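You operate a simulated robot arm through the tools that you are given. There is no shell and no other tool. Be economical: measure what you need, move in short steps, check, and stop when the job is done.

You are at the controls of a simulated robot arm. One attempt, no reset.

Task
Set the sealer by the chart for its bag's film, then fold and seal it.
Fine: switch on, let it reach its heat; one press of the jaw; draw the green bar back after.

It is judged by the outcome, as a careful person would: the job done as asked, and still so three seconds after it is handed in. It fails if anything else is knocked over, pushed out of place, dropped, spilled or broken. Lids that push on must go on centred and level and be pressed home; caps that screw on are set level and turned clockwise until they are tight. Flat cloth is picked up by pressing the open fingertips on it (5 to 10 N) and closing them slowly along it; thin cloth reads only 2 to 8 mm in the jaws.

Robot
A 6-joint arm with a two-finger gripper on a trunk, on a base that drives. Base frame: it is fixed to the floor where the robot stands at the start and does not move with it; the origin is under the middle of the robot, x ahead of it, y to its left, z up; the surface under the hand at the start is at about z = 0.8. Units: m, rad, N and s.
Its first joint turns from -2.897 to 2.897 rad. Places, roughly: bag [0.75, 1.5, 1]; white switch [0.6, 0, 0.9]. Payload 3.43 kg.
The TCP is the grasp point between the finger pads, 0.02 m short of the fingertips. In the tool frame z runs along the fingers and y along their closing line. Largest opening 0.19 m; the body of the gripper starts 0.248 m behind the TCP.
Orientation is that of the tool frame in the base frame, as a unit quaternion [x, y, z, w]. With the fingers straight down and closing along the base's y, the tool's x points along the base's -x, its y along +y and its z along -z.

Tools
- The arm moves only by the tool apply_moves. Its argument "deltas" is a list of rows, each a list of 3 entries, a list of its own where there are three numbers: the finger opening in mm, from 0 to 190, then the shift along the base's x, y, z in mm, then the turn, a rotation vector about the base's x, y, z in rad. In form: [[hand, [tx, ty, tz], [rx, ry, rz]], ...]. A call has 1 to 12 rows; each row shifts and turns the commanded pose from where the row before left it. Each row takes 0.2 s and may step no farther than 0.05 m and 0.15 rad from the row before; otherwise, or with a gripper value out of range, the whole call is refused. Where a pose cannot be reached the arm comes as near as it can. A force on the tool above 90 N (or 10 N above the force at the start of the call, whichever is more), or a blocked arm, ends the call early, and 0.2 s more pass. Each finger travels about 0.153 m/s and halts on what it meets, pressing with about 32 N; the grip force reading is that of the motor and also rises with nothing between the fingers. The clock runs only during rows and for 0.2 s after the last one: add rows that do not move to give the fingers time. It gives the time, the measured TCP pose, the force on the tool (base axes), the opening and the grip force at its end, in the units of the frame above (readings bear some noise), with the torque about the TCP (base axes, N m) and any sound that the robot's microphone picked up, and new pictures: "pictures" is both (left out), scene, wrist or none.
- Cameras (640 x 400 px; columns grow to the right, rows downward): "scene" is now at [0.0635, 0.1955, 1.6744]; the picture's right is [0.02, -1.00, 0.00], its down [-0.71, -0.01, -0.70] and it looks along [0.70, 0.01, -0.71] (base axes); focal length 275 px, centre (320, 200). "wrist" rides on the gripper at [0.07, -0.008, -0.288] in the tool frame; the picture's right is [0.12, 0.99, 0.00], its down [-0.96, 0.12, -0.25] and it looks along [-0.25, 0.03, 0.97] (tool axes); focal length 261 px, centre (320, 200). There is no depth. A picture from a camera that has moved, and an enlarged one, comes with that camera's place and axes in the base frame and with its lens.
- slide_trunk(by): slides the trunk up (or, below 0, down) by that many m; the arm and the scene camera ride with it, the base frame stays. It gives what a move gives, with no picture.
- base_move(legs): drives the robot by 1 to 6 legs, each [ahead, turn to the left] in m and rad, along the robot's own axes; the way and the turn of a leg run together, so that a leg with both is an arc; at most 1.5 m and 3.142 rad a leg. The arm and the cameras ride along, it lands a little off, and it stops where it bumps. It gives what a move gives, and a new picture of the scene camera.
- aim_head(pan, tilt): turns the head with the scene camera to pan (to the left, within 2.094 rad either way) and tilt (down, from -0.506 to 1.204), counted from straight ahead of the robot. It gives what a move gives, and a new picture of the scene camera.
- zoom(camera, box): a new picture of the part [left, top, right, bottom] of that camera's present view, enlarged. The clock stands still meanwhile.
- sign_off(): hands the job in; it is judged then, once.

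Work in short steps. Places have to be worked out from the pictures, the camera data and where the tool is seen: move nearer, look again, correct. Check each grasp and each placing, and mend what went wrong. You have 120 turns and 260 pictures in all, those below and enlarged ones among them. Open the gripper and draw the arm clear of the work before you hand the job in, unless the task says otherwise; then end with one line.

The tools are called after ">>>" by a JSON object that holds its "op" and its "data". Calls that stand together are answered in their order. apply_moves: Moves the arm, as the interface text tells. Its arguments: {"type":"object","properties":{"deltas":{"type":"array","items":{"type":"array"}},"pictures":{"type":"string","enum":["both","scene","wrist","none"]}},"required":["deltas"]} The other tools are called the same way: slide_trunk (by) slides the trunk up or down; base_move (legs) drives the base; aim_head (pan, tilt) turns the head that bears the scene camera; zoom (camera, box) takes an enlarged picture of a part of a camera's view; sign_off () hands the job in.

At the start:

```text
time: 0.0
tool_pos: [0.6239, -0.0256, 1.3775]
orientation: [0.001, 1.0, 0.001, 0.0]
contact_force: [0.3, 0.2, 0.0]
ft_torque: [0.01, 0.01, 0.03]
opening: 0.1898
gripper_force: 0.0
trunk travel left (down, up): [-0.25, 0.19]
robot x, y, heading: [-0.0002, -0.0172, -0.003]
head pan, tilt: [0.017, 0.794]
```

scene: 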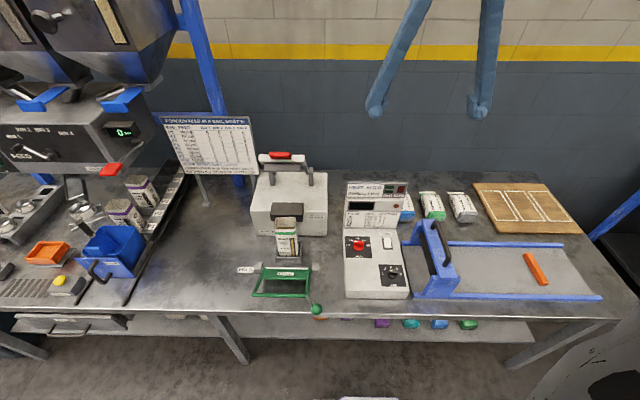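
wrist: 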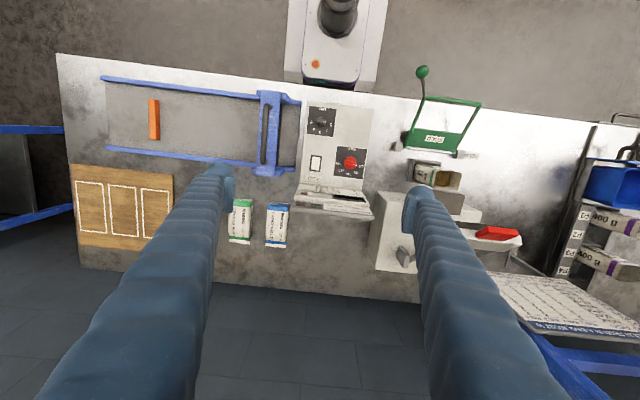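

The scene shows a bench with a sealer, chart, bag and control box. I'll zoom into the chart, the bag and the control box.

>>> {"op": "zoom", "data": {"camera": "scene", "box": [150, 105, 270, 180]}}

>>> {"op": "zoom", "data": {"camera": "scene", "box": [230, 140, 350, 320]}}

>>> {"op": "zoom", "data": {"camera": "scene", "box": [335, 175, 485, 305]}}

```text
5.33 times, centred on (210, 142) of scene
camera zoom: at [0.0635, 0.1955, 1.6744], right [0.02, -1.0, 0.0], down [-0.71, -0.01, -0.7], along [0.7, 0.01, -0.71], focal length 1465 px, centre (907, 507)
```

zoom: 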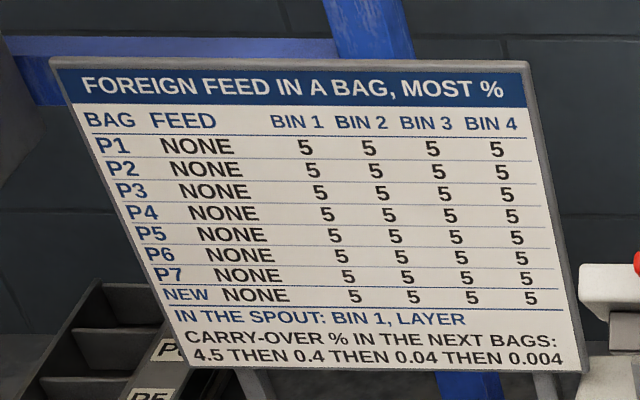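

```text
2.22 times, centred on (290, 230) of scene
camera zoom: at [0.0635, 0.1955, 1.6744], right [0.02, -1.0, 0.0], down [-0.71, -0.01, -0.7], along [0.7, 0.01, -0.71], focal length 610 px, centre (387, 133)
```

zoom: 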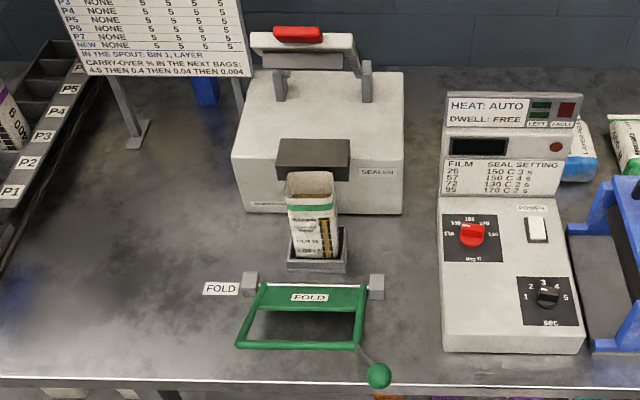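

```text
3.08 times, centred on (410, 240) of scene
camera zoom: at [0.0635, 0.1955, 1.6744], right [0.02, -1.0, 0.0], down [-0.71, -0.01, -0.7], along [0.7, 0.01, -0.71], focal length 845 px, centre (43, 77)
```

zoom: 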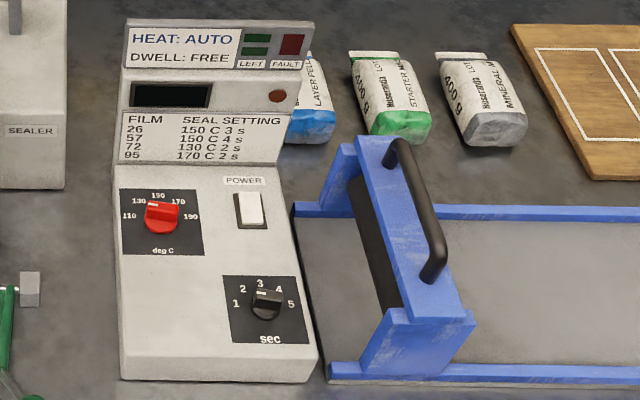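

I'll zoom closer on the bag in the sealer, and read the knobs and table. I'll also look left towards y=1.5, where the bag is listed.

>>> {"op": "zoom", "data": {"camera": "scene", "box": [265, 195, 313, 270]}}

>>> {"op": "zoom", "data": {"camera": "scene", "box": [340, 180, 412, 235]}}

>>> {"op": "zoom", "data": {"camera": "scene", "box": [340, 230, 412, 300]}}

>>> {"op": "aim_head", "data": {"pan": 0.9, "tilt": 0.6}}

```text
5.33 times, centred on (289, 232) of scene
camera zoom: at [0.0635, 0.1955, 1.6744], right [0.02, -1.0, 0.0], down [-0.71, -0.01, -0.7], along [0.7, 0.01, -0.71], focal length 1465 px, centre (485, 27)
```

zoom: 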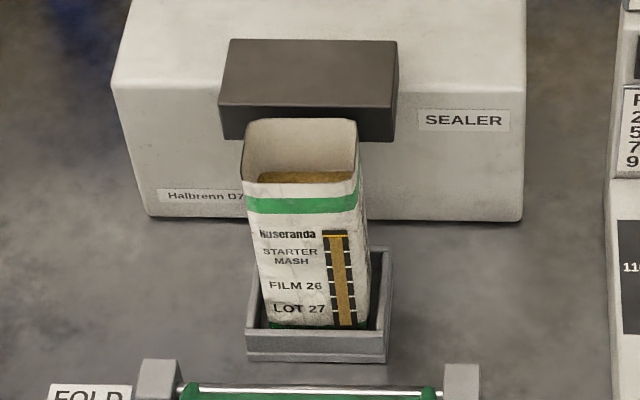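

```text
7.27 times, centred on (376, 208) of scene
camera zoom: at [0.0635, 0.1955, 1.6744], right [0.02, -1.0, 0.0], down [-0.71, -0.01, -0.7], along [0.7, 0.01, -0.71], focal length 1998 px, centre (-87, 146)
```

zoom: 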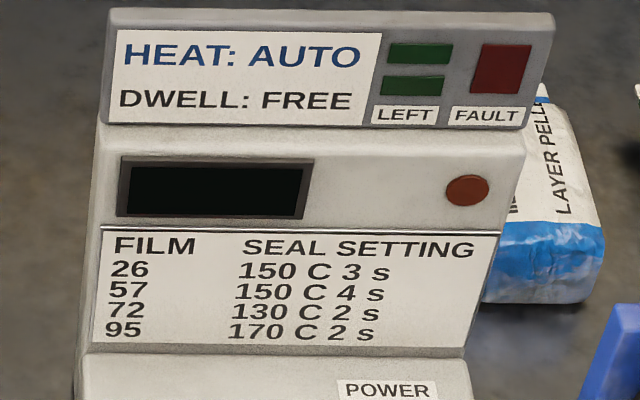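

```text
5.71 times, centred on (376, 265) of scene
camera zoom: at [0.0635, 0.1955, 1.6744], right [0.02, -1.0, 0.0], down [-0.71, -0.01, -0.7], along [0.7, 0.01, -0.71], focal length 1570 px, centre (0, -171)
```

zoom: 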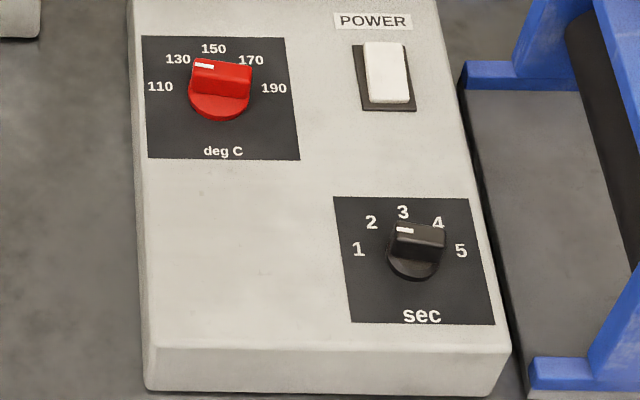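

```text
time: 1.2
tool_pos: [0.6239, -0.0268, 1.3783]
orientation: [0.001, 1.0, 0.0, 0.0]
contact_force: [0.6, 0.4, 0.2]
ft_torque: [-0.05, -0.01, -0.02]
opening: 0.1903
gripper_force: 0.1
trunk travel left (down, up): [-0.25, 0.19]
robot x, y, heading: [0.002, -0.0216, -0.0]
head pan, tilt: [0.901, 0.6]
camera scene: at [0.0376, 0.2639, 1.6907], right [0.78, -0.62, 0.0], down [-0.35, -0.44, -0.82], along [0.51, 0.65, -0.57], focal length 275 px, centre (320, 200)
```

scene: 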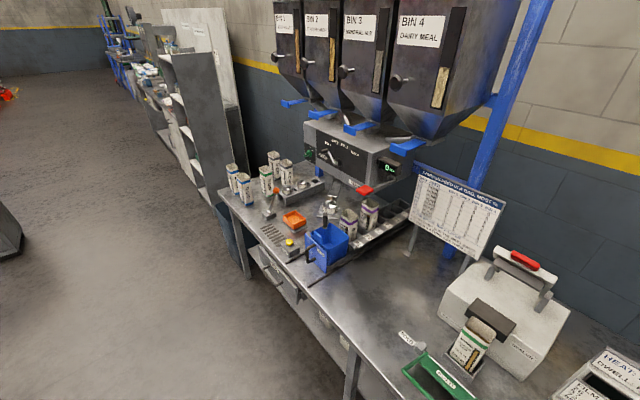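

The sealer's bag is Film 26, so the chart asks for 150 C and 3 s. I'll look straight down with the wrist camera to read the knob pointers.

>>> {"op": "zoom", "data": {"camera": "wrist", "box": [290, 95, 386, 215]}}

>>> {"op": "zoom", "data": {"camera": "wrist", "box": [380, 60, 530, 280]}}

>>> {"op": "zoom", "data": {"camera": "scene", "box": [210, 130, 420, 280]}}

```text
3.33 times, centred on (338, 155) of wrist
camera zoom: at [0.5542, -0.034, 1.6655], right [-0.12, 0.99, 0.0], down [0.96, 0.11, 0.25], along [0.25, 0.03, -0.97], focal length 869 px, centre (260, 350)
```

zoom: 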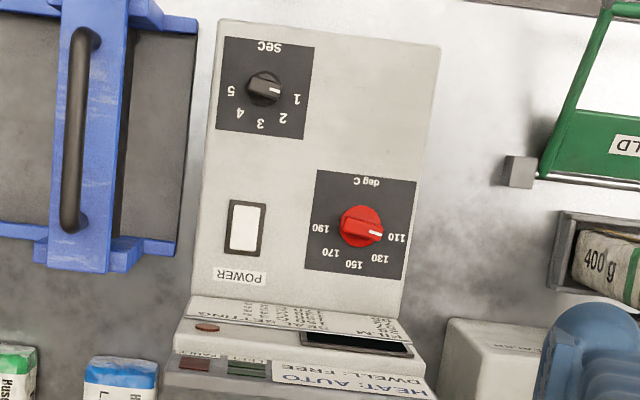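

```text
1.82 times, centred on (455, 170) of wrist
camera zoom: at [0.5542, -0.034, 1.6655], right [-0.12, 0.99, 0.0], down [0.96, 0.11, 0.25], along [0.25, 0.03, -0.97], focal length 474 px, centre (74, 254)
```

zoom: 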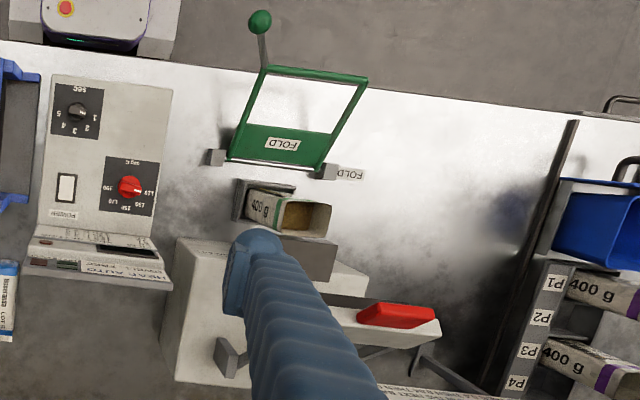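

```text
2.67 times, centred on (315, 205) of scene
camera zoom: at [0.0376, 0.2639, 1.6907], right [0.78, -0.62, 0.0], down [-0.35, -0.44, -0.82], along [0.51, 0.65, -0.57], focal length 732 px, centre (333, 187)
```

zoom: 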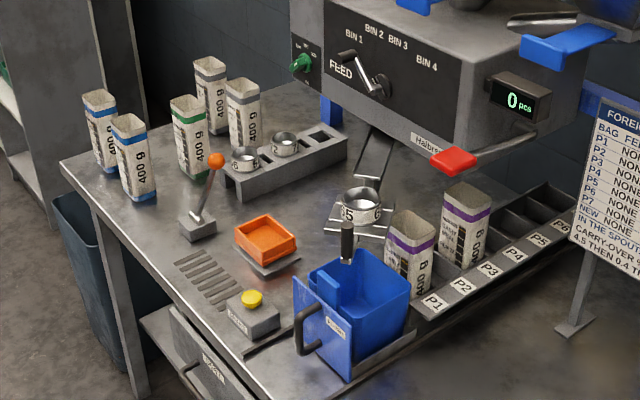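

Seen from above, both pointers stand at 110 and 1, so each needs 90° clockwise to reach 150 and 3. I judge the red knob to be near (0.632, 0.064, 0.88) and the black one near (0.526, -0.033, 0.88). I'll turn the hand a quarter turn and move over the red knob, staying high.

>>> {"op": "apply_moves", "data": {"deltas": [[150, [0, 9, -20], [0, 0, 0.1428]], [110, [1, 9, -20], [0, 0, 0.1428]], [70, [1, 9, -20], [0, 0, 0.1428]], [70, [0, 9, -20], [0, 0, 0.1428]], [70, [1, 9, -20], [0, 0, 0.1428]], [70, [1, 9, -20], [0, 0, 0.1428]], [70, [1, 9, -20], [0, 0, 0.1428]], [70, [1, 9, -20], [0, 0, 0.1428]], [70, [0, 9, -20], [0, 0, 0.1428]], [70, [1, 6, -20], [0, 0, 0.1428]], [70, [0, 4, -20], [0, 0, 0.1428]], [70, [0, 0, 0], [0, 0, 0]]], "pictures": "wrist"}}

>>> {"op": "aim_head", "data": {"pan": 0.0, "tilt": 0.9}}

```text
time: 3.8
tool_pos: [0.6312, 0.0655, 1.1596]
orientation: [0.707, -0.707, -0.001, 0.001]
contact_force: [0.6, 0.9, -0.6]
ft_torque: [-0.03, -0.01, -0.01]
opening: 0.0699
gripper_force: 0.1
trunk travel left (down, up): [-0.25, 0.19]
robot x, y, heading: [0.001, -0.0165, -0.003]
head pan, tilt: [0.901, 0.6]
camera wrist: at [0.6407, -0.0062, 1.4466], right [-0.99, -0.12, 0.0], down [-0.12, 0.96, 0.25], along [-0.03, 0.25, -0.97], focal length 261 px, centre (320, 200)
```

wrist: 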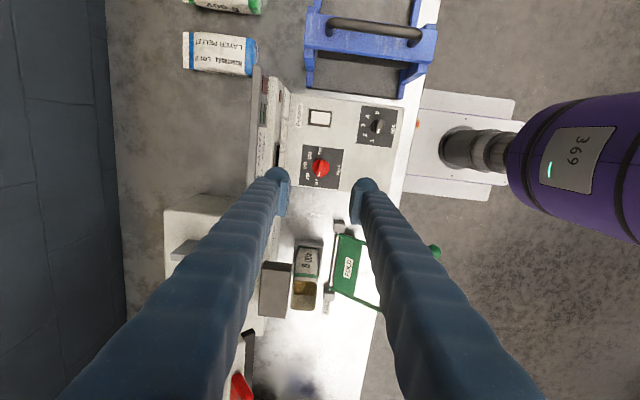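

```text
time: 5.0
tool_pos: [0.632, 0.0641, 1.1595]
orientation: [-0.706, 0.708, 0.0, 0.0]
contact_force: [-0.3, -0.4, 0.4]
ft_torque: [0.0, 0.0, 0.04]
opening: 0.0698
gripper_force: 0.0
trunk travel left (down, up): [-0.25, 0.19]
robot x, y, heading: [-0.0023, -0.0154, 0.002]
head pan, tilt: [0.0, 0.901]
camera scene: at [0.0583, 0.1943, 1.6661], right [0.0, -1.0, 0.0], down [-0.78, 0.0, -0.62], along [0.62, 0.0, -0.78], focal length 275 px, centre (320, 200)
```

scene: 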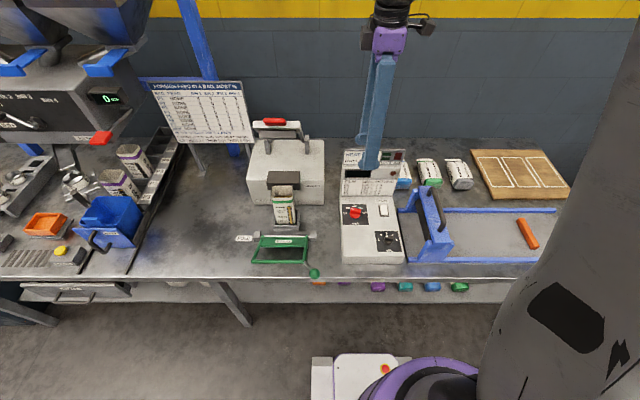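

The hand is above the red knob; I'll zoom in to check the ridge and its height.

>>> {"op": "zoom", "data": {"camera": "wrist", "box": [290, 95, 410, 200]}}

>>> {"op": "zoom", "data": {"camera": "scene", "box": [335, 145, 411, 270]}}

```text
3.81 times, centred on (350, 148) of wrist
camera zoom: at [0.6409, -0.0064, 1.4466], right [-0.99, -0.12, 0.0], down [-0.11, 0.96, 0.25], along [-0.03, 0.25, -0.97], focal length 993 px, centre (206, 400)
```

zoom: 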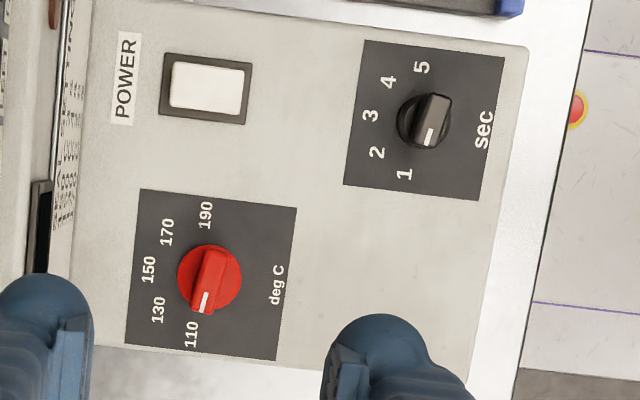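

```text
3.20 times, centred on (373, 208) of scene
camera zoom: at [0.0583, 0.1943, 1.6661], right [0.0, -1.0, 0.0], down [-0.78, 0.0, -0.62], along [0.62, 0.0, -0.78], focal length 879 px, centre (150, 176)
```

zoom: 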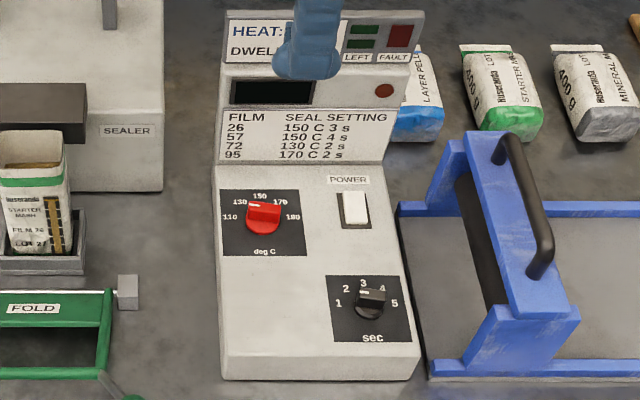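

Triangulating gives a panel top of z≈0.864, and the marks look about 40° apart, so 110 sits 80° from 150. I'll align across the ridge and descend to TCP z≈0.90.

>>> {"op": "apply_moves", "data": {"deltas": [[50, [-1, 2, -40], [0, 0, -0.085]], [50, [-1, 1, -40], [0, 0, -0.085]], [50, [0, 0, -40], [0, 0, 0]], [50, [0, 0, -40], [0, 0, 0]], [50, [0, 0, -40], [0, 0, 0]], [50, [0, 0, -30], [0, 0, 0]], [50, [0, 0, -20], [0, 0, 0]], [50, [0, 0, 0], [0, 0, 0]]], "pictures": "both"}}

>>> {"op": "zoom", "data": {"camera": "wrist", "box": [260, 100, 420, 220]}}

```text
time: 6.8
tool_pos: [0.629, 0.0683, 0.9091]
orientation: [-0.644, 0.765, 0.0, 0.0]
contact_force: [0.0, -0.3, 0.9]
ft_torque: [-0.01, -0.01, -0.01]
opening: 0.05
gripper_force: 0.1
trunk travel left (down, up): [-0.25, 0.19]
robot x, y, heading: [-0.0026, -0.015, -0.001]
head pan, tilt: [0.0, 0.901]
camera scene: at [0.0583, 0.1942, 1.6661], right [0.0, -1.0, 0.0], down [-0.78, 0.0, -0.62], along [0.62, 0.0, -0.78], focal length 275 px, centre (320, 200)
camera wrist: at [0.6251, -0.0027, 1.197], right [-1.0, 0.05, 0.0], down [0.05, 0.97, 0.25], along [0.01, 0.25, -0.97], focal length 261 px, centre (320, 200)
```

scene: 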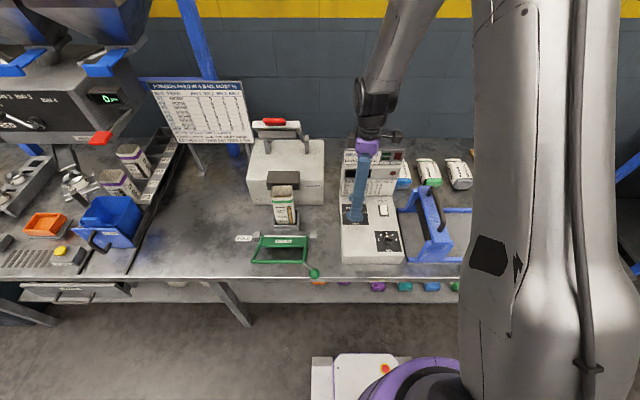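
wrist: 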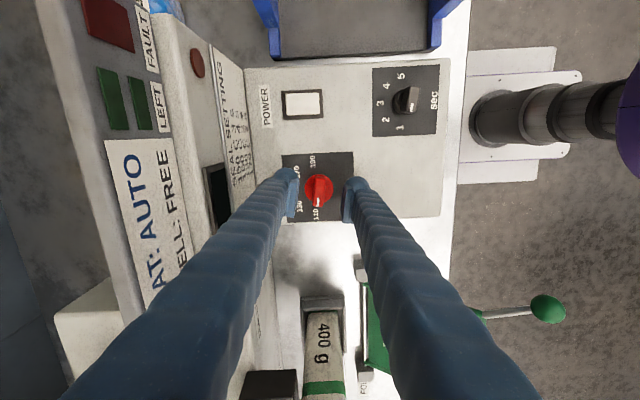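

```text
3.33 times, centred on (340, 160) of wrist
camera zoom: at [0.6251, -0.0027, 1.197], right [-1.0, 0.05, 0.0], down [0.05, 0.97, 0.25], along [0.01, 0.25, -0.97], focal length 869 px, centre (253, 333)
```

zoom: 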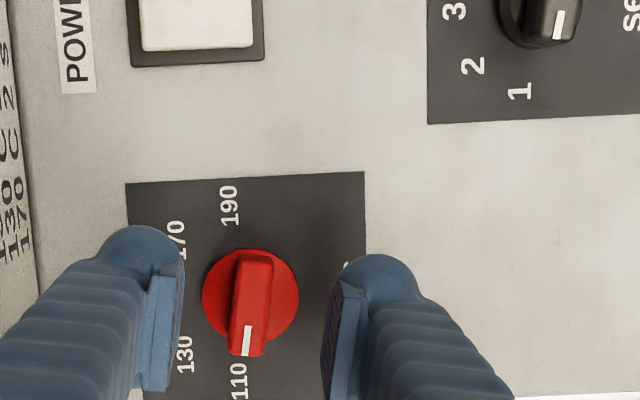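

The knob is centred between the fingers. I'll go 13 mm lower and close on the ridge.

>>> {"op": "apply_moves", "data": {"deltas": [[50, [0, 0, -7], [0, 0, 0]], [50, [0, 0, -6], [0, 0, 0]], [30, [0, 0, 0], [0, 0, 0]], [10, [0, 0, 0], [0, 0, 0]], [5, [0, 0, 0], [0, 0, 0]], [5, [0, 0, 0], [0, 0, 0]]], "pictures": "wrist"}}

>>> {"op": "zoom", "data": {"camera": "wrist", "box": [260, 100, 420, 220]}}

```text
time: 8.2
tool_pos: [0.63, 0.0677, 0.8962]
orientation: [-0.644, 0.765, 0.0, 0.0]
contact_force: [3.9, -1.1, 0.7]
ft_torque: [0.05, -0.04, -0.26]
opening: 0.0131
gripper_force: 45.4
trunk travel left (down, up): [-0.25, 0.19]
robot x, y, heading: [0.0018, -0.0156, -0.003]
head pan, tilt: [0.0, 0.901]
camera wrist: at [0.6263, -0.0023, 1.1832], right [-1.0, 0.05, 0.0], down [0.05, 0.97, 0.25], along [0.01, 0.25, -0.97], focal length 261 px, centre (320, 200)
```

wrist: 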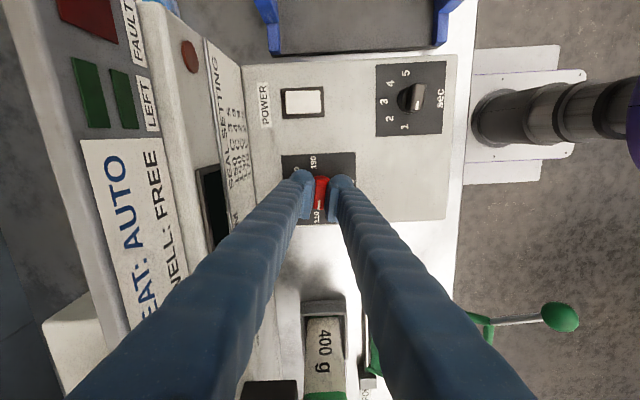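

```text
3.33 times, centred on (340, 160) of wrist
camera zoom: at [0.6263, -0.0023, 1.1832], right [-1.0, 0.05, 0.0], down [0.05, 0.97, 0.25], along [0.01, 0.25, -0.97], focal length 869 px, centre (253, 333)
```

zoom: 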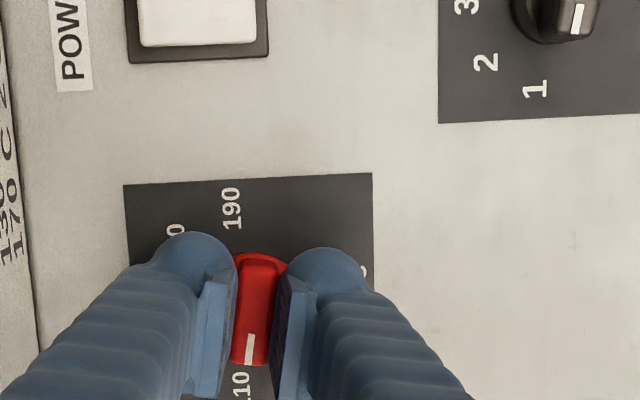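

The ridge is held at a 13 mm opening. I'll turn it clockwise by 1.40 rad.

>>> {"op": "apply_moves", "data": {"deltas": [[5, [0, 0, 0], [0, 0, -0.14]], [5, [0, 0, 0], [0, 0, -0.14]], [5, [0, 0, 0], [0, 0, -0.14]], [5, [0, 0, 0], [0, 0, -0.14]], [5, [0, 0, 0], [0, 0, -0.14]], [5, [0, 0, 0], [0, 0, -0.14]], [5, [0, 0, 0], [0, 0, -0.14]], [5, [0, 0, 0], [0, 0, -0.14]], [5, [0, 0, 0], [0, 0, -0.14]], [5, [0, 0, 0], [0, 0, -0.14]], [5, [0, 0, 0], [0, 0, 0]]], "pictures": "wrist"}}

>>> {"op": "zoom", "data": {"camera": "wrist", "box": [240, 90, 400, 220]}}

```text
time: 10.6
tool_pos: [0.6297, 0.0672, 0.896]
orientation: [0.001, 1.0, 0.0, 0.001]
contact_force: [19.7, 0.3, 12.2]
ft_torque: [0.02, -0.39, -0.01]
opening: 0.013
gripper_force: 44.7
trunk travel left (down, up): [-0.25, 0.19]
robot x, y, heading: [0.0009, -0.0187, -0.001]
head pan, tilt: [0.0, 0.901]
camera wrist: at [0.56, 0.0591, 1.183], right [-0.12, 0.99, 0.0], down [0.96, 0.11, 0.25], along [0.25, 0.03, -0.97], focal length 261 px, centre (320, 200)
```

wrist: 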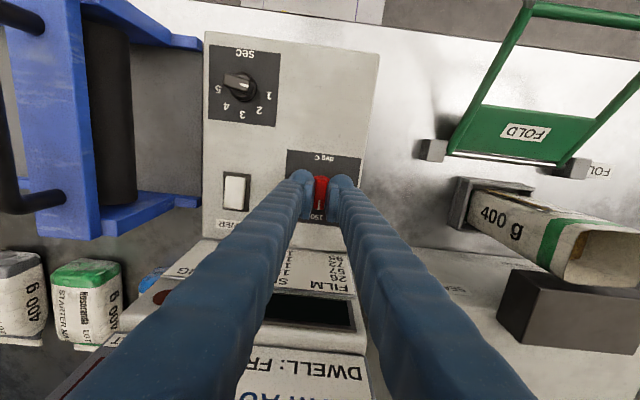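

```text
3.08 times, centred on (320, 155) of wrist
camera zoom: at [0.56, 0.0591, 1.183], right [-0.12, 0.99, 0.0], down [0.96, 0.11, 0.25], along [0.25, 0.03, -0.97], focal length 802 px, centre (320, 338)
```

zoom: 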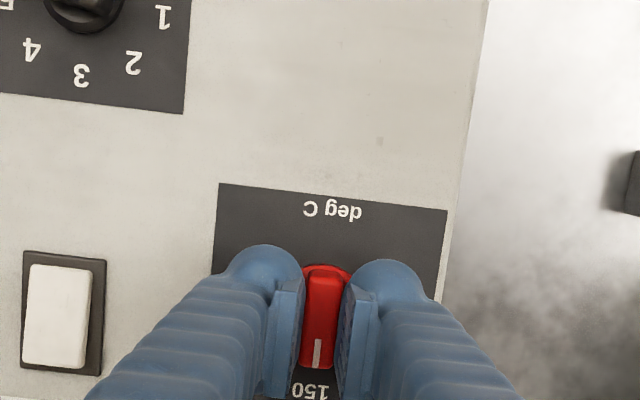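

The pointer stands at 150. I'll release, rise, and move over the seconds knob while turning back by 1.40 rad.

>>> {"op": "apply_moves", "data": {"deltas": [[15, [0, 0, 0], [0, 0, 0]], [30, [0, 0, 0], [0, 0, 0]], [45, [0, 0, 25], [0, 0, 0]], [50, [0, 0, 30], [0, 0, 0.14]], [50, [-15, -14, 0], [0, 0, 0.14]], [50, [-15, -14, 0], [0, 0, 0.14]], [50, [-15, -14, 0], [0, 0, 0.14]], [50, [-15, -14, 0], [0, 0, 0.14]], [50, [-15, -14, 0], [0, 0, 0.14]], [50, [-15, -14, 0], [0, 0, 0.14]], [50, [-15, -14.7, 0], [0, 0, 0.14]], [50, [0, 0, -30], [0, 0, 0.14]]], "pictures": "none"}}

>>> {"op": "apply_moves", "data": {"deltas": [[50, [0, 0, 0], [0, 0, 0.14]], [50, [0, 0, 0], [0, 0, 0]]], "pictures": "wrist"}}

>>> {"op": "zoom", "data": {"camera": "wrist", "box": [240, 100, 400, 220]}}

```text
time: 13.2
tool_pos: [0.524, -0.0313, 0.9186]
orientation: [-0.59, 0.808, 0.0, -0.001]
contact_force: [0.3, -0.3, -0.9]
ft_torque: [0.08, 0.07, -0.02]
opening: 0.05
gripper_force: 0.0
trunk travel left (down, up): [-0.25, 0.19]
robot x, y, heading: [0.0034, -0.0146, 0.002]
head pan, tilt: [0.0, 0.901]
```

```text
time: 13.8
tool_pos: [0.5235, -0.0295, 0.9192]
orientation: [-0.645, 0.764, 0.0, 0.001]
contact_force: [-0.1, 0.2, 0.7]
ft_torque: [0.01, 0.0, -0.02]
opening: 0.0502
gripper_force: 0.0
trunk travel left (down, up): [-0.25, 0.19]
robot x, y, heading: [0.0012, -0.0151, 0.001]
head pan, tilt: [0.0, 0.901]
camera wrist: at [0.5203, -0.1012, 1.2069], right [-1.0, 0.05, 0.0], down [0.05, 0.97, 0.25], along [0.01, 0.25, -0.97], focal length 261 px, centre (320, 200)
```

wrist: 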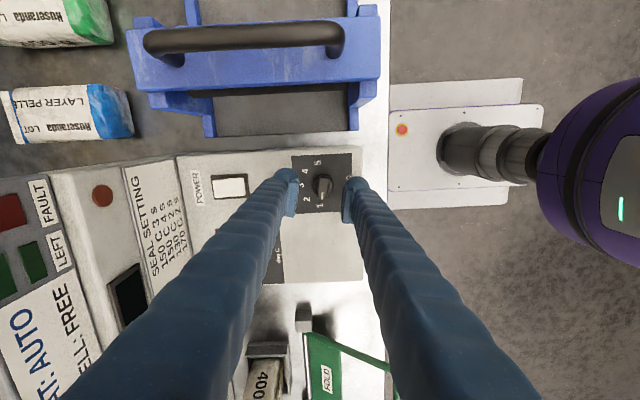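

```text
3.33 times, centred on (320, 160) of wrist
camera zoom: at [0.5203, -0.1012, 1.2069], right [-1.0, 0.05, 0.0], down [0.05, 0.97, 0.25], along [0.01, 0.25, -0.97], focal length 869 px, centre (320, 333)
```

zoom: 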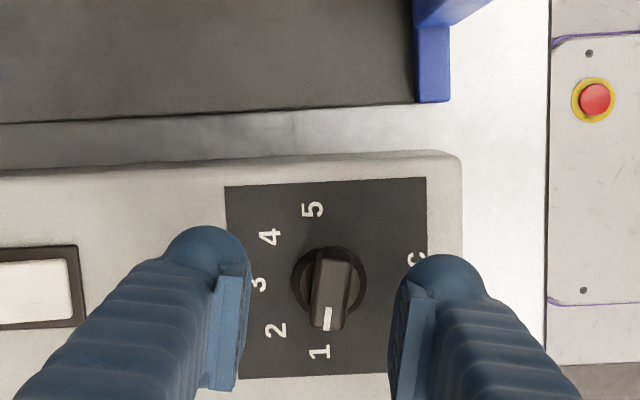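

The seconds knob's ridge is at about (0.5185, -0.035), so I'll shift slightly, go down and grip it.

>>> {"op": "apply_moves", "data": {"deltas": [[50, [-5, -5, 0], [0, 0, 0]], [50, [0, 0, -12], [0, 0, 0]], [50, [0, 0, -11], [0, 0, 0]], [30, [0, 0, 0], [0, 0, 0]], [10, [0, 0, 0], [0, 0, 0]], [5, [0, 0, 0], [0, 0, 0]], [5, [0, 0, 0], [0, 0, 0]]], "pictures": "wrist"}}

>>> {"op": "zoom", "data": {"camera": "wrist", "box": [240, 100, 400, 220]}}

```text
time: 15.4
tool_pos: [0.5187, -0.036, 0.8973]
orientation: [-0.644, 0.765, 0.001, 0.0]
contact_force: [-0.8, -1.2, -1.7]
ft_torque: [-0.02, 0.01, -0.2]
opening: 0.0131
gripper_force: 45.2
trunk travel left (down, up): [-0.25, 0.19]
robot x, y, heading: [0.0028, -0.0164, -0.001]
head pan, tilt: [0.0, 0.901]
camera wrist: at [0.5158, -0.1065, 1.1842], right [-1.0, 0.05, 0.0], down [0.05, 0.97, 0.25], along [0.01, 0.25, -0.97], focal length 261 px, centre (320, 200)
```

wrist: 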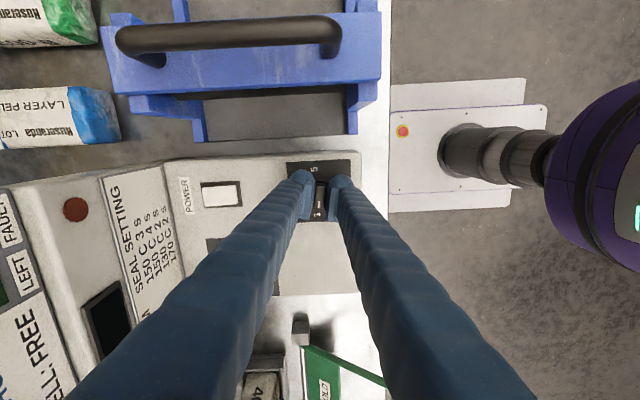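

```text
3.33 times, centred on (320, 160) of wrist
camera zoom: at [0.5158, -0.1065, 1.1842], right [-1.0, 0.05, 0.0], down [0.05, 0.97, 0.25], along [0.01, 0.25, -0.97], focal length 869 px, centre (320, 333)
```

zoom: 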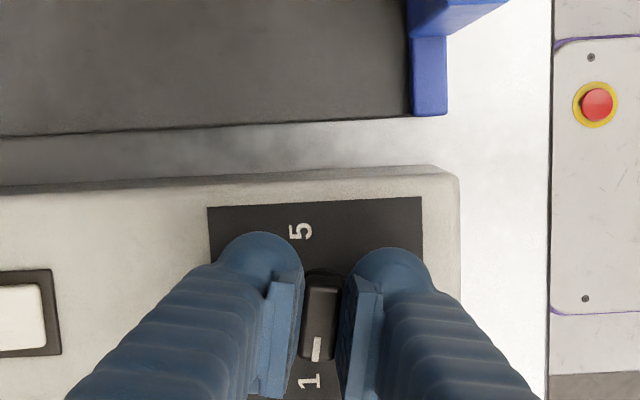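

The ridge is held, so I'll turn it clockwise by 1.40 rad.

>>> {"op": "apply_moves", "data": {"deltas": [[5, [0, 0, 0], [0, 0, -0.14]], [5, [0, 0, 0], [0, 0, -0.14]], [5, [0, 0, 0], [0, 0, -0.14]], [5, [0, 0, 0], [0, 0, -0.14]], [5, [0, 0, 0], [0, 0, -0.14]], [5, [0, 0, 0], [0, 0, -0.14]], [5, [0, 0, 0], [0, 0, -0.14]], [5, [0, 0, 0], [0, 0, -0.14]], [5, [0, 0, 0], [0, 0, -0.14]], [5, [0, 0, 0], [0, 0, -0.14]], [5, [0, 0, 0], [0, 0, 0]]], "pictures": "none"}}

>>> {"op": "zoom", "data": {"camera": "wrist", "box": [240, 90, 400, 220]}}

>>> {"op": "apply_moves", "data": {"deltas": [[15, [0, 0, 0], [0, 0, 0]], [30, [0, 0, 0], [0, 0, 0]], [45, [0, 0, 30], [0, 0, 0]], [30, [-20, 0, 40], [0, 0, 0]], [10, [-20, 0, 40], [0, 0, 0]], [0, [0, 0, 40], [0, 0, 0]], [0, [0, 0, 0], [0, 0, 0]]], "pictures": "wrist"}}

>>> {"op": "zoom", "data": {"camera": "wrist", "box": [260, 100, 460, 270]}}

```text
time: 17.8
tool_pos: [0.5167, -0.0348, 0.8975]
orientation: [0.001, 1.0, -0.002, -0.001]
contact_force: [-11.3, 32.4, -14.6]
ft_torque: [0.29, 0.51, 0.04]
opening: 0.0131
gripper_force: 45.2
trunk travel left (down, up): [-0.25, 0.19]
robot x, y, heading: [0.0002, -0.0169, 0.002]
head pan, tilt: [0.0, 0.901]
```

```text
3.08 times, centred on (320, 155) of wrist
camera zoom: at [0.4485, -0.0424, 1.1845], right [-0.12, 0.99, 0.0], down [0.96, 0.11, 0.24], along [0.24, 0.03, -0.97], focal length 802 px, centre (320, 338)
```

zoom: 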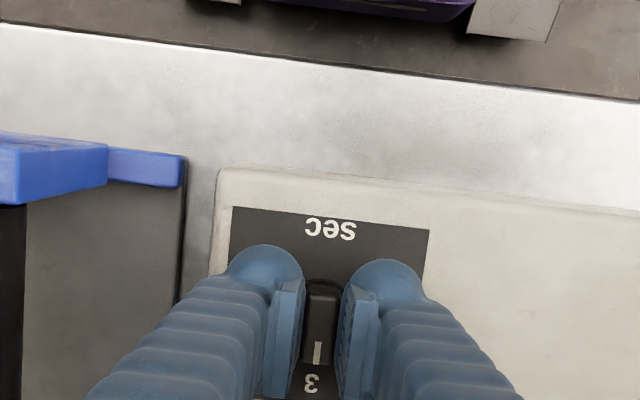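

```text
time: 19.4
tool_pos: [0.4824, -0.0324, 1.0473]
orientation: [0.0, 1.0, 0.0, -0.001]
contact_force: [0.0, 0.4, -1.1]
ft_torque: [-0.01, 0.03, 0.02]
opening: 0.0
gripper_force: 32.2
trunk travel left (down, up): [-0.25, 0.19]
robot x, y, heading: [0.0064, -0.0229, 0.002]
head pan, tilt: [0.0, 0.901]
camera wrist: at [0.4123, -0.041, 1.3341], right [-0.12, 0.99, 0.0], down [0.96, 0.11, 0.25], along [0.24, 0.03, -0.97], focal length 261 px, centre (320, 200)
```

wrist: 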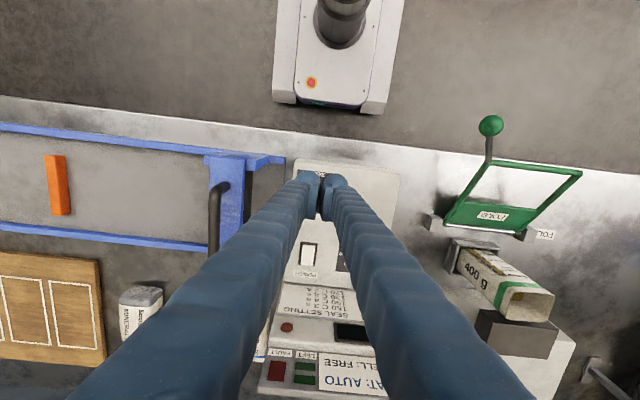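

```text
2.35 times, centred on (360, 185) of wrist
camera zoom: at [0.4123, -0.041, 1.3341], right [-0.12, 0.99, 0.0], down [0.96, 0.11, 0.25], along [0.24, 0.03, -0.97], focal length 613 px, centre (226, 235)
```

zoom: 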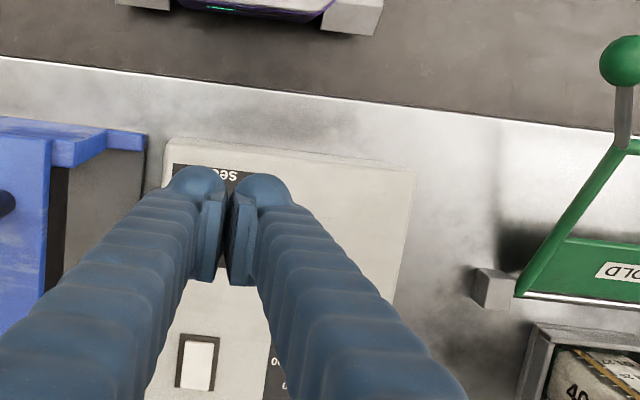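

The 3 s setting is done. I'll check both knobs and the rocker from the scene camera.

>>> {"op": "zoom", "data": {"camera": "scene", "box": [335, 190, 411, 270]}}

>>> {"op": "zoom", "data": {"camera": "wrist", "box": [280, 220, 360, 290]}}

```text
5.00 times, centred on (373, 230) of scene
camera zoom: at [0.0586, 0.1942, 1.666], right [0.0, -1.0, 0.0], down [-0.78, 0.0, -0.62], along [0.62, 0.0, -0.78], focal length 1373 px, centre (55, 50)
```

zoom: 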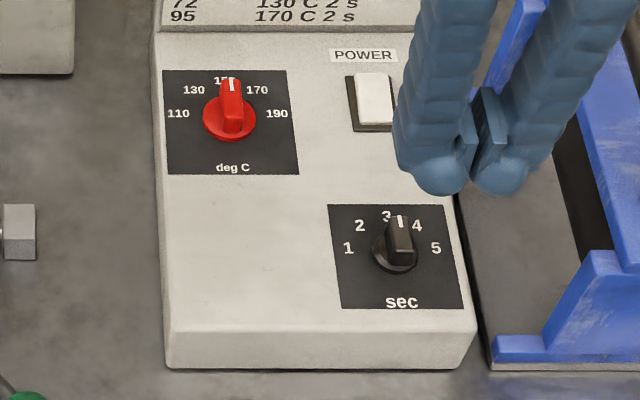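

```text
5.71 times, centred on (320, 255) of wrist
camera zoom: at [0.4123, -0.041, 1.3341], right [-0.12, 0.99, 0.0], down [0.96, 0.11, 0.25], along [0.24, 0.03, -0.97], focal length 1489 px, centre (320, -114)
```

zoom: 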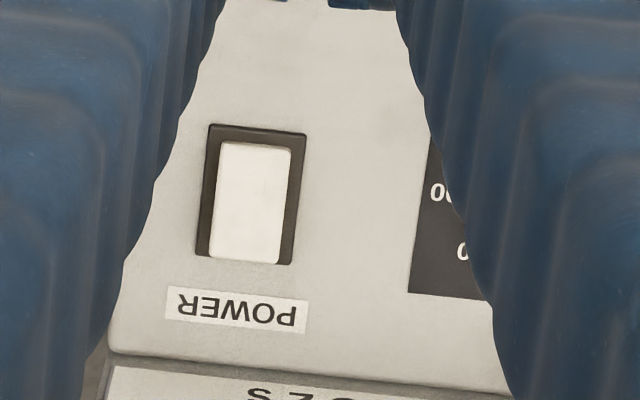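

Both settings are right. The rocker's far (+x) end stands raised, at about (0.650, -0.037). I'll go above that end with the fingers closed and then press down on it.

>>> {"op": "apply_moves", "data": {"deltas": [[0, [44, -1, 0], [0, 0, 0]], [0, [44, -1, 0], [0, 0, 0]], [0, [44, -1, -10], [0, 0, 0]], [0, [44, -1, -40], [0, 0, 0]], [0, [0, 0, -40], [0, 0, 0]], [0, [0, 0, -25], [0, 0, 0]], [0, [0, 0, 0], [0, 0, 0]]], "pictures": "wrist"}}

>>> {"op": "zoom", "data": {"camera": "wrist", "box": [260, 110, 380, 210]}}

>>> {"op": "zoom", "data": {"camera": "scene", "box": [335, 140, 431, 250]}}

```text
refused: row 4 steps farther than a row can; nothing moved
```

```text
4.00 times, centred on (320, 160) of wrist
camera zoom: at [0.4123, -0.041, 1.3341], right [-0.12, 0.99, 0.0], down [0.96, 0.11, 0.25], along [0.24, 0.03, -0.97], focal length 1043 px, centre (320, 360)
```

zoom: 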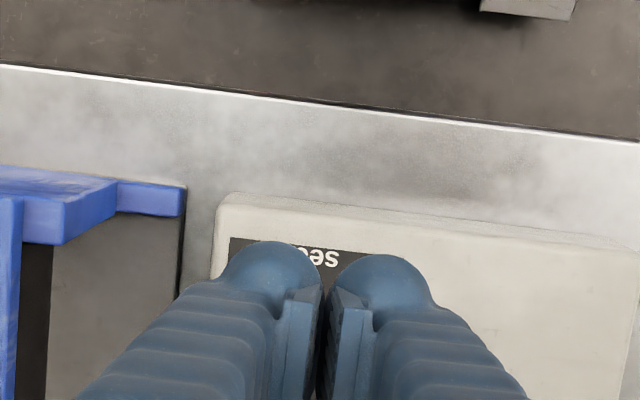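

```text
3.64 times, centred on (383, 195) of scene
camera zoom: at [0.0586, 0.1942, 1.666], right [0.0, -1.0, 0.0], down [-0.78, 0.0, -0.62], along [0.62, 0.0, -0.78], focal length 999 px, centre (91, 218)
```

zoom: 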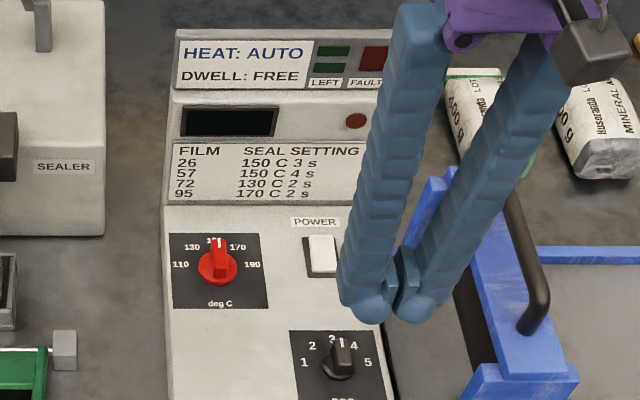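

The call was refused for too large a step, so I'll repeat it with smaller ones.

>>> {"op": "apply_moves", "data": {"deltas": [[0, [44, -1, 0], [0, 0, 0]], [0, [44, -1, 0], [0, 0, 0]], [0, [44, -1, -10], [0, 0, 0]], [0, [44, -1, -10], [0, 0, 0]], [0, [2, 0, -40], [0, 0, 0]], [0, [0, 0, -40], [0, 0, 0]], [0, [0, 0, -16], [0, 0, 0]], [0, [0, 0, 0], [0, 0, 0]]], "pictures": "wrist"}}

>>> {"op": "zoom", "data": {"camera": "wrist", "box": [260, 110, 380, 210]}}

>>> {"op": "zoom", "data": {"camera": "scene", "box": [335, 140, 431, 250]}}

```text
time: 21.2
tool_pos: [0.6574, -0.0382, 0.932]
orientation: [0.0, 1.0, -0.001, 0.001]
contact_force: [0.0, 1.0, -0.3]
ft_torque: [-0.01, -0.01, -0.01]
opening: 0.0
gripper_force: 32.3
trunk travel left (down, up): [-0.25, 0.19]
robot x, y, heading: [0.0012, -0.0181, -0.001]
head pan, tilt: [0.0, 0.901]
camera wrist: at [0.5885, -0.0465, 1.2188], right [-0.12, 0.99, 0.0], down [0.96, 0.12, 0.25], along [0.25, 0.03, -0.97], focal length 261 px, centre (320, 200)
```

wrist: 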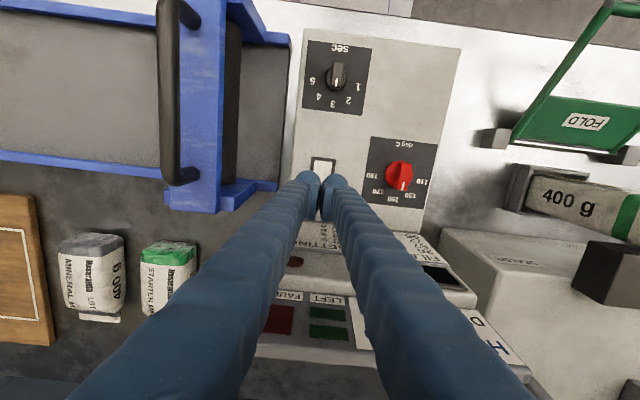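

```text
4.00 times, centred on (320, 160) of wrist
camera zoom: at [0.5885, -0.0465, 1.2188], right [-0.12, 0.99, 0.0], down [0.96, 0.12, 0.25], along [0.25, 0.03, -0.97], focal length 1043 px, centre (320, 360)
```

zoom: 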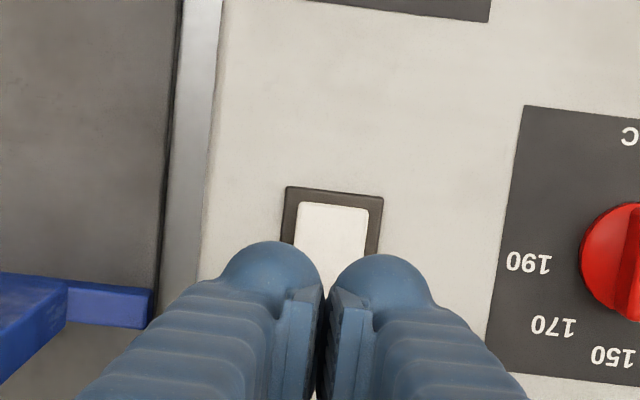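

```text
3.64 times, centred on (383, 195) of scene
camera zoom: at [0.0585, 0.1942, 1.6661], right [0.0, -1.0, 0.0], down [-0.78, 0.0, -0.62], along [0.62, 0.0, -0.78], focal length 999 px, centre (91, 218)
```

zoom: 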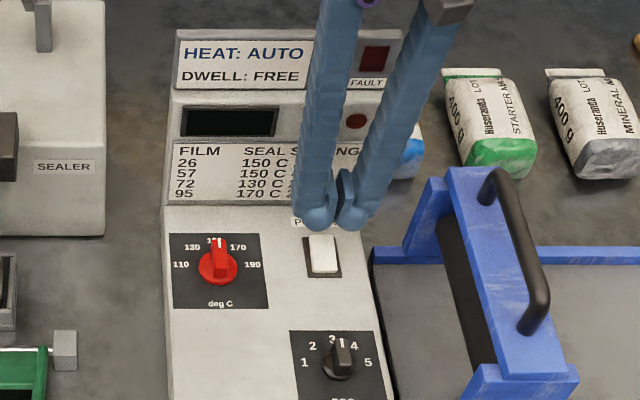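

I'm aligned over the far half of the rocker, with the tips at 0.912. I'll press down gently in small steps.

>>> {"op": "apply_moves", "data": {"deltas": [[0, [0, 0, -15], [0, 0, 0]], [0, [0, 0, -10], [0, 0, 0]], [0, [0, 0, -4], [0, 0, 0]], [0, [0, 0, -4], [0, 0, 0]], [0, [0, 0, -4], [0, 0, 0]], [0, [0, 0, 0], [0, 0, 0]]], "pictures": "scene"}}

>>> {"op": "zoom", "data": {"camera": "scene", "box": [335, 140, 431, 250]}}

```text
time: 22.6
tool_pos: [0.6568, -0.0403, 0.894]
orientation: [0.0, 1.0, 0.0, 0.0]
contact_force: [1.1, -0.2, 0.4]
ft_torque: [0.01, -0.01, 0.02]
opening: 0.0
gripper_force: 32.4
trunk travel left (down, up): [-0.25, 0.19]
robot x, y, heading: [-0.0011, -0.0204, -0.0]
head pan, tilt: [0.0, 0.901]
camera scene: at [0.0586, 0.1942, 1.6661], right [0.0, -1.0, 0.0], down [-0.78, 0.0, -0.62], along [0.62, 0.0, -0.78], focal length 275 px, centre (320, 200)
```

scene: 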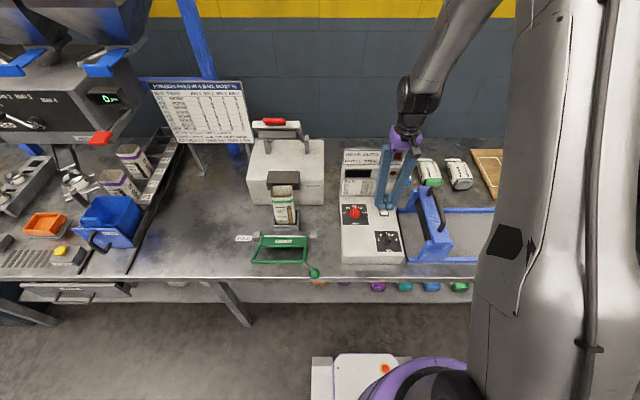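

```text
3.64 times, centred on (383, 195) of scene
camera zoom: at [0.0586, 0.1942, 1.6661], right [0.0, -1.0, 0.0], down [-0.78, 0.0, -0.62], along [0.62, 0.0, -0.78], focal length 999 px, centre (91, 218)
```

zoom: 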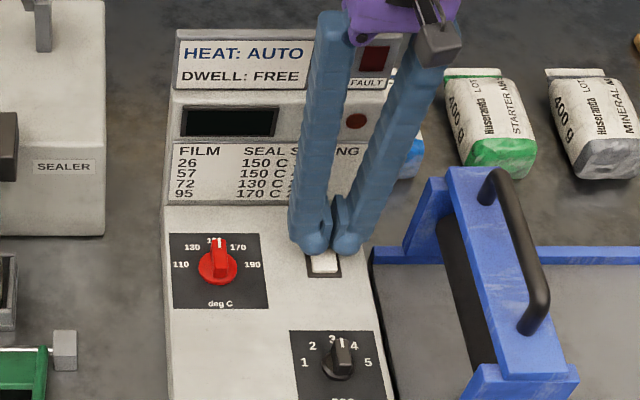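

There's no contact yet, so I'll continue down in 2 mm steps.

>>> {"op": "apply_moves", "data": {"deltas": [[0, [0, 1, -2], [0, 0, 0]], [0, [0, 1, -2], [0, 0, 0]], [0, [0, 0, -2], [0, 0, 0]], [0, [0, 0, -2], [0, 0, 0]], [0, [0, 0, 0], [0, 0, 0]]], "pictures": "none"}}

>>> {"op": "zoom", "data": {"camera": "scene", "box": [335, 140, 431, 250]}}

```text
time: 23.8
tool_pos: [0.6582, -0.0388, 0.8909]
orientation: [0.001, 1.0, 0.001, 0.004]
contact_force: [12.5, 1.1, 80.2]
ft_torque: [0.07, 0.77, -0.03]
opening: 0.0059
gripper_force: 34.0
trunk travel left (down, up): [-0.25, 0.19]
robot x, y, heading: [0.0013, -0.0177, 0.001]
head pan, tilt: [0.0, 0.901]
```

```text
3.64 times, centred on (383, 195) of scene
camera zoom: at [0.054, 0.1944, 1.6668], right [0.0, -1.0, 0.0], down [-0.78, 0.0, -0.62], along [0.62, 0.0, -0.78], focal length 999 px, centre (91, 218)
```

zoom: 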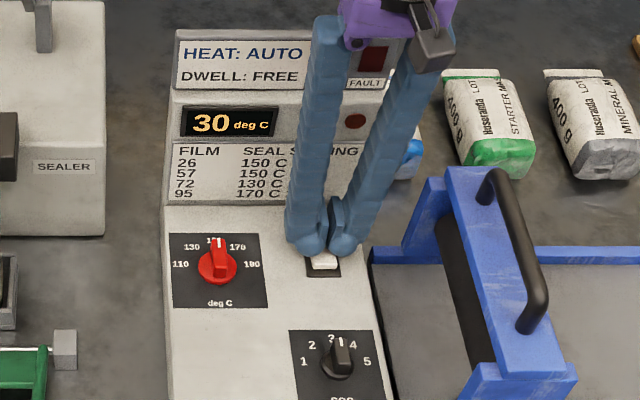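

The display lit and reads 30 °C, so it's on and heating. I'll lift clear and move left for a closer look at the fold bar, bag and jaw.

>>> {"op": "apply_moves", "data": {"deltas": [[0, [0, 0, 20], [0, 0, 0]], [0, [0, 0, 45], [0, 0, 0]], [0, [0, 0, 45], [0, 0, 0]], [0, [-20, 0, 45], [0, 0, 0]], [0, [-40, 20, 20], [0, 0, 0]], [0, [-45, 20, 0], [0, 0, 0]], [0, [-45, 20, 0], [0, 0, 0]], [0, [-45, 20, 0], [0, 0, 0]], [0, [-30, 30, 0], [0, 0, 0]], [0, [0, 30, 0], [0, 0, 0]]], "pictures": "wrist"}}

>>> {"op": "aim_head", "data": {"pan": 0.1, "tilt": 0.85}}

>>> {"op": "zoom", "data": {"camera": "scene", "box": [230, 110, 430, 300]}}

```text
time: 26.0
tool_pos: [0.4313, 0.1052, 1.0618]
orientation: [0.0, 1.0, -0.001, 0.0]
contact_force: [0.5, 0.7, -0.5]
ft_torque: [-0.03, 0.0, -0.01]
opening: 0.0001
gripper_force: 34.4
trunk travel left (down, up): [-0.25, 0.19]
robot x, y, heading: [-0.0003, -0.0157, 0.007]
head pan, tilt: [0.0, 0.901]
camera wrist: at [0.3613, 0.097, 1.3493], right [-0.12, 0.99, 0.0], down [0.96, 0.12, 0.25], along [0.25, 0.03, -0.97], focal length 261 px, centre (320, 200)
```

wrist: 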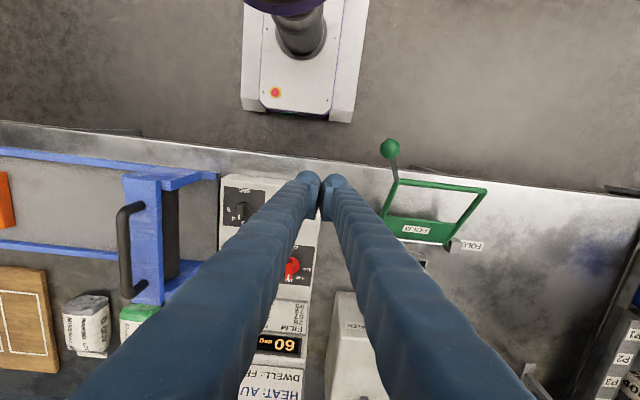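

```text
time: 26.7
tool_pos: [0.4328, 0.1053, 1.0626]
orientation: [0.0, 1.0, 0.0, 0.0]
contact_force: [0.1, -1.0, -0.7]
ft_torque: [0.0, -0.02, -0.01]
opening: 0.0
gripper_force: 34.3
trunk travel left (down, up): [-0.25, 0.19]
robot x, y, heading: [-0.0005, -0.0148, 0.005]
head pan, tilt: [0.099, 0.85]
camera scene: at [0.0604, 0.2018, 1.6699], right [0.1, -1.0, 0.0], down [-0.75, -0.07, -0.66], along [0.66, 0.07, -0.75], focal length 275 px, centre (320, 200)
```

scene: 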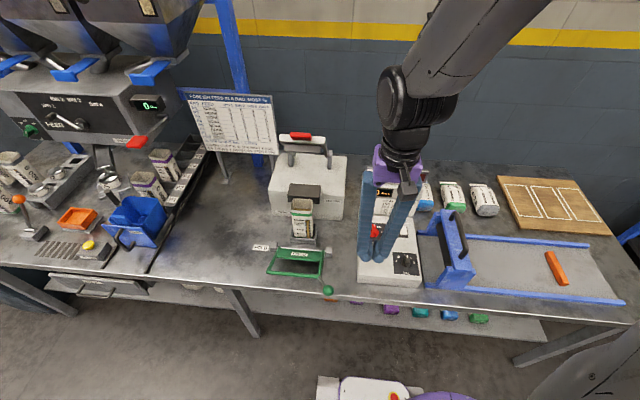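

```text
2.11 times, centred on (330, 205) of scene
camera zoom: at [0.0604, 0.2018, 1.6699], right [0.1, -1.0, 0.0], down [-0.75, -0.07, -0.66], along [0.66, 0.07, -0.75], focal length 578 px, centre (299, 190)
```

zoom: 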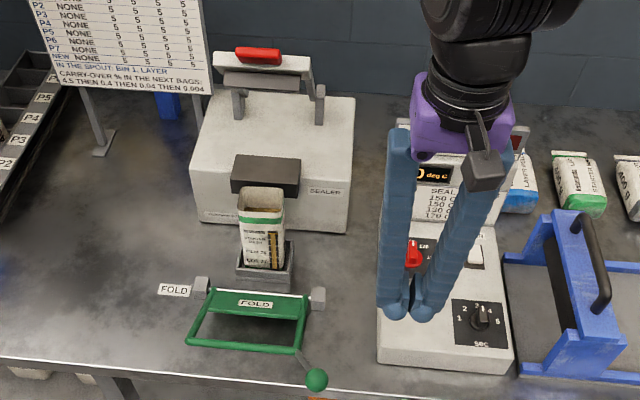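

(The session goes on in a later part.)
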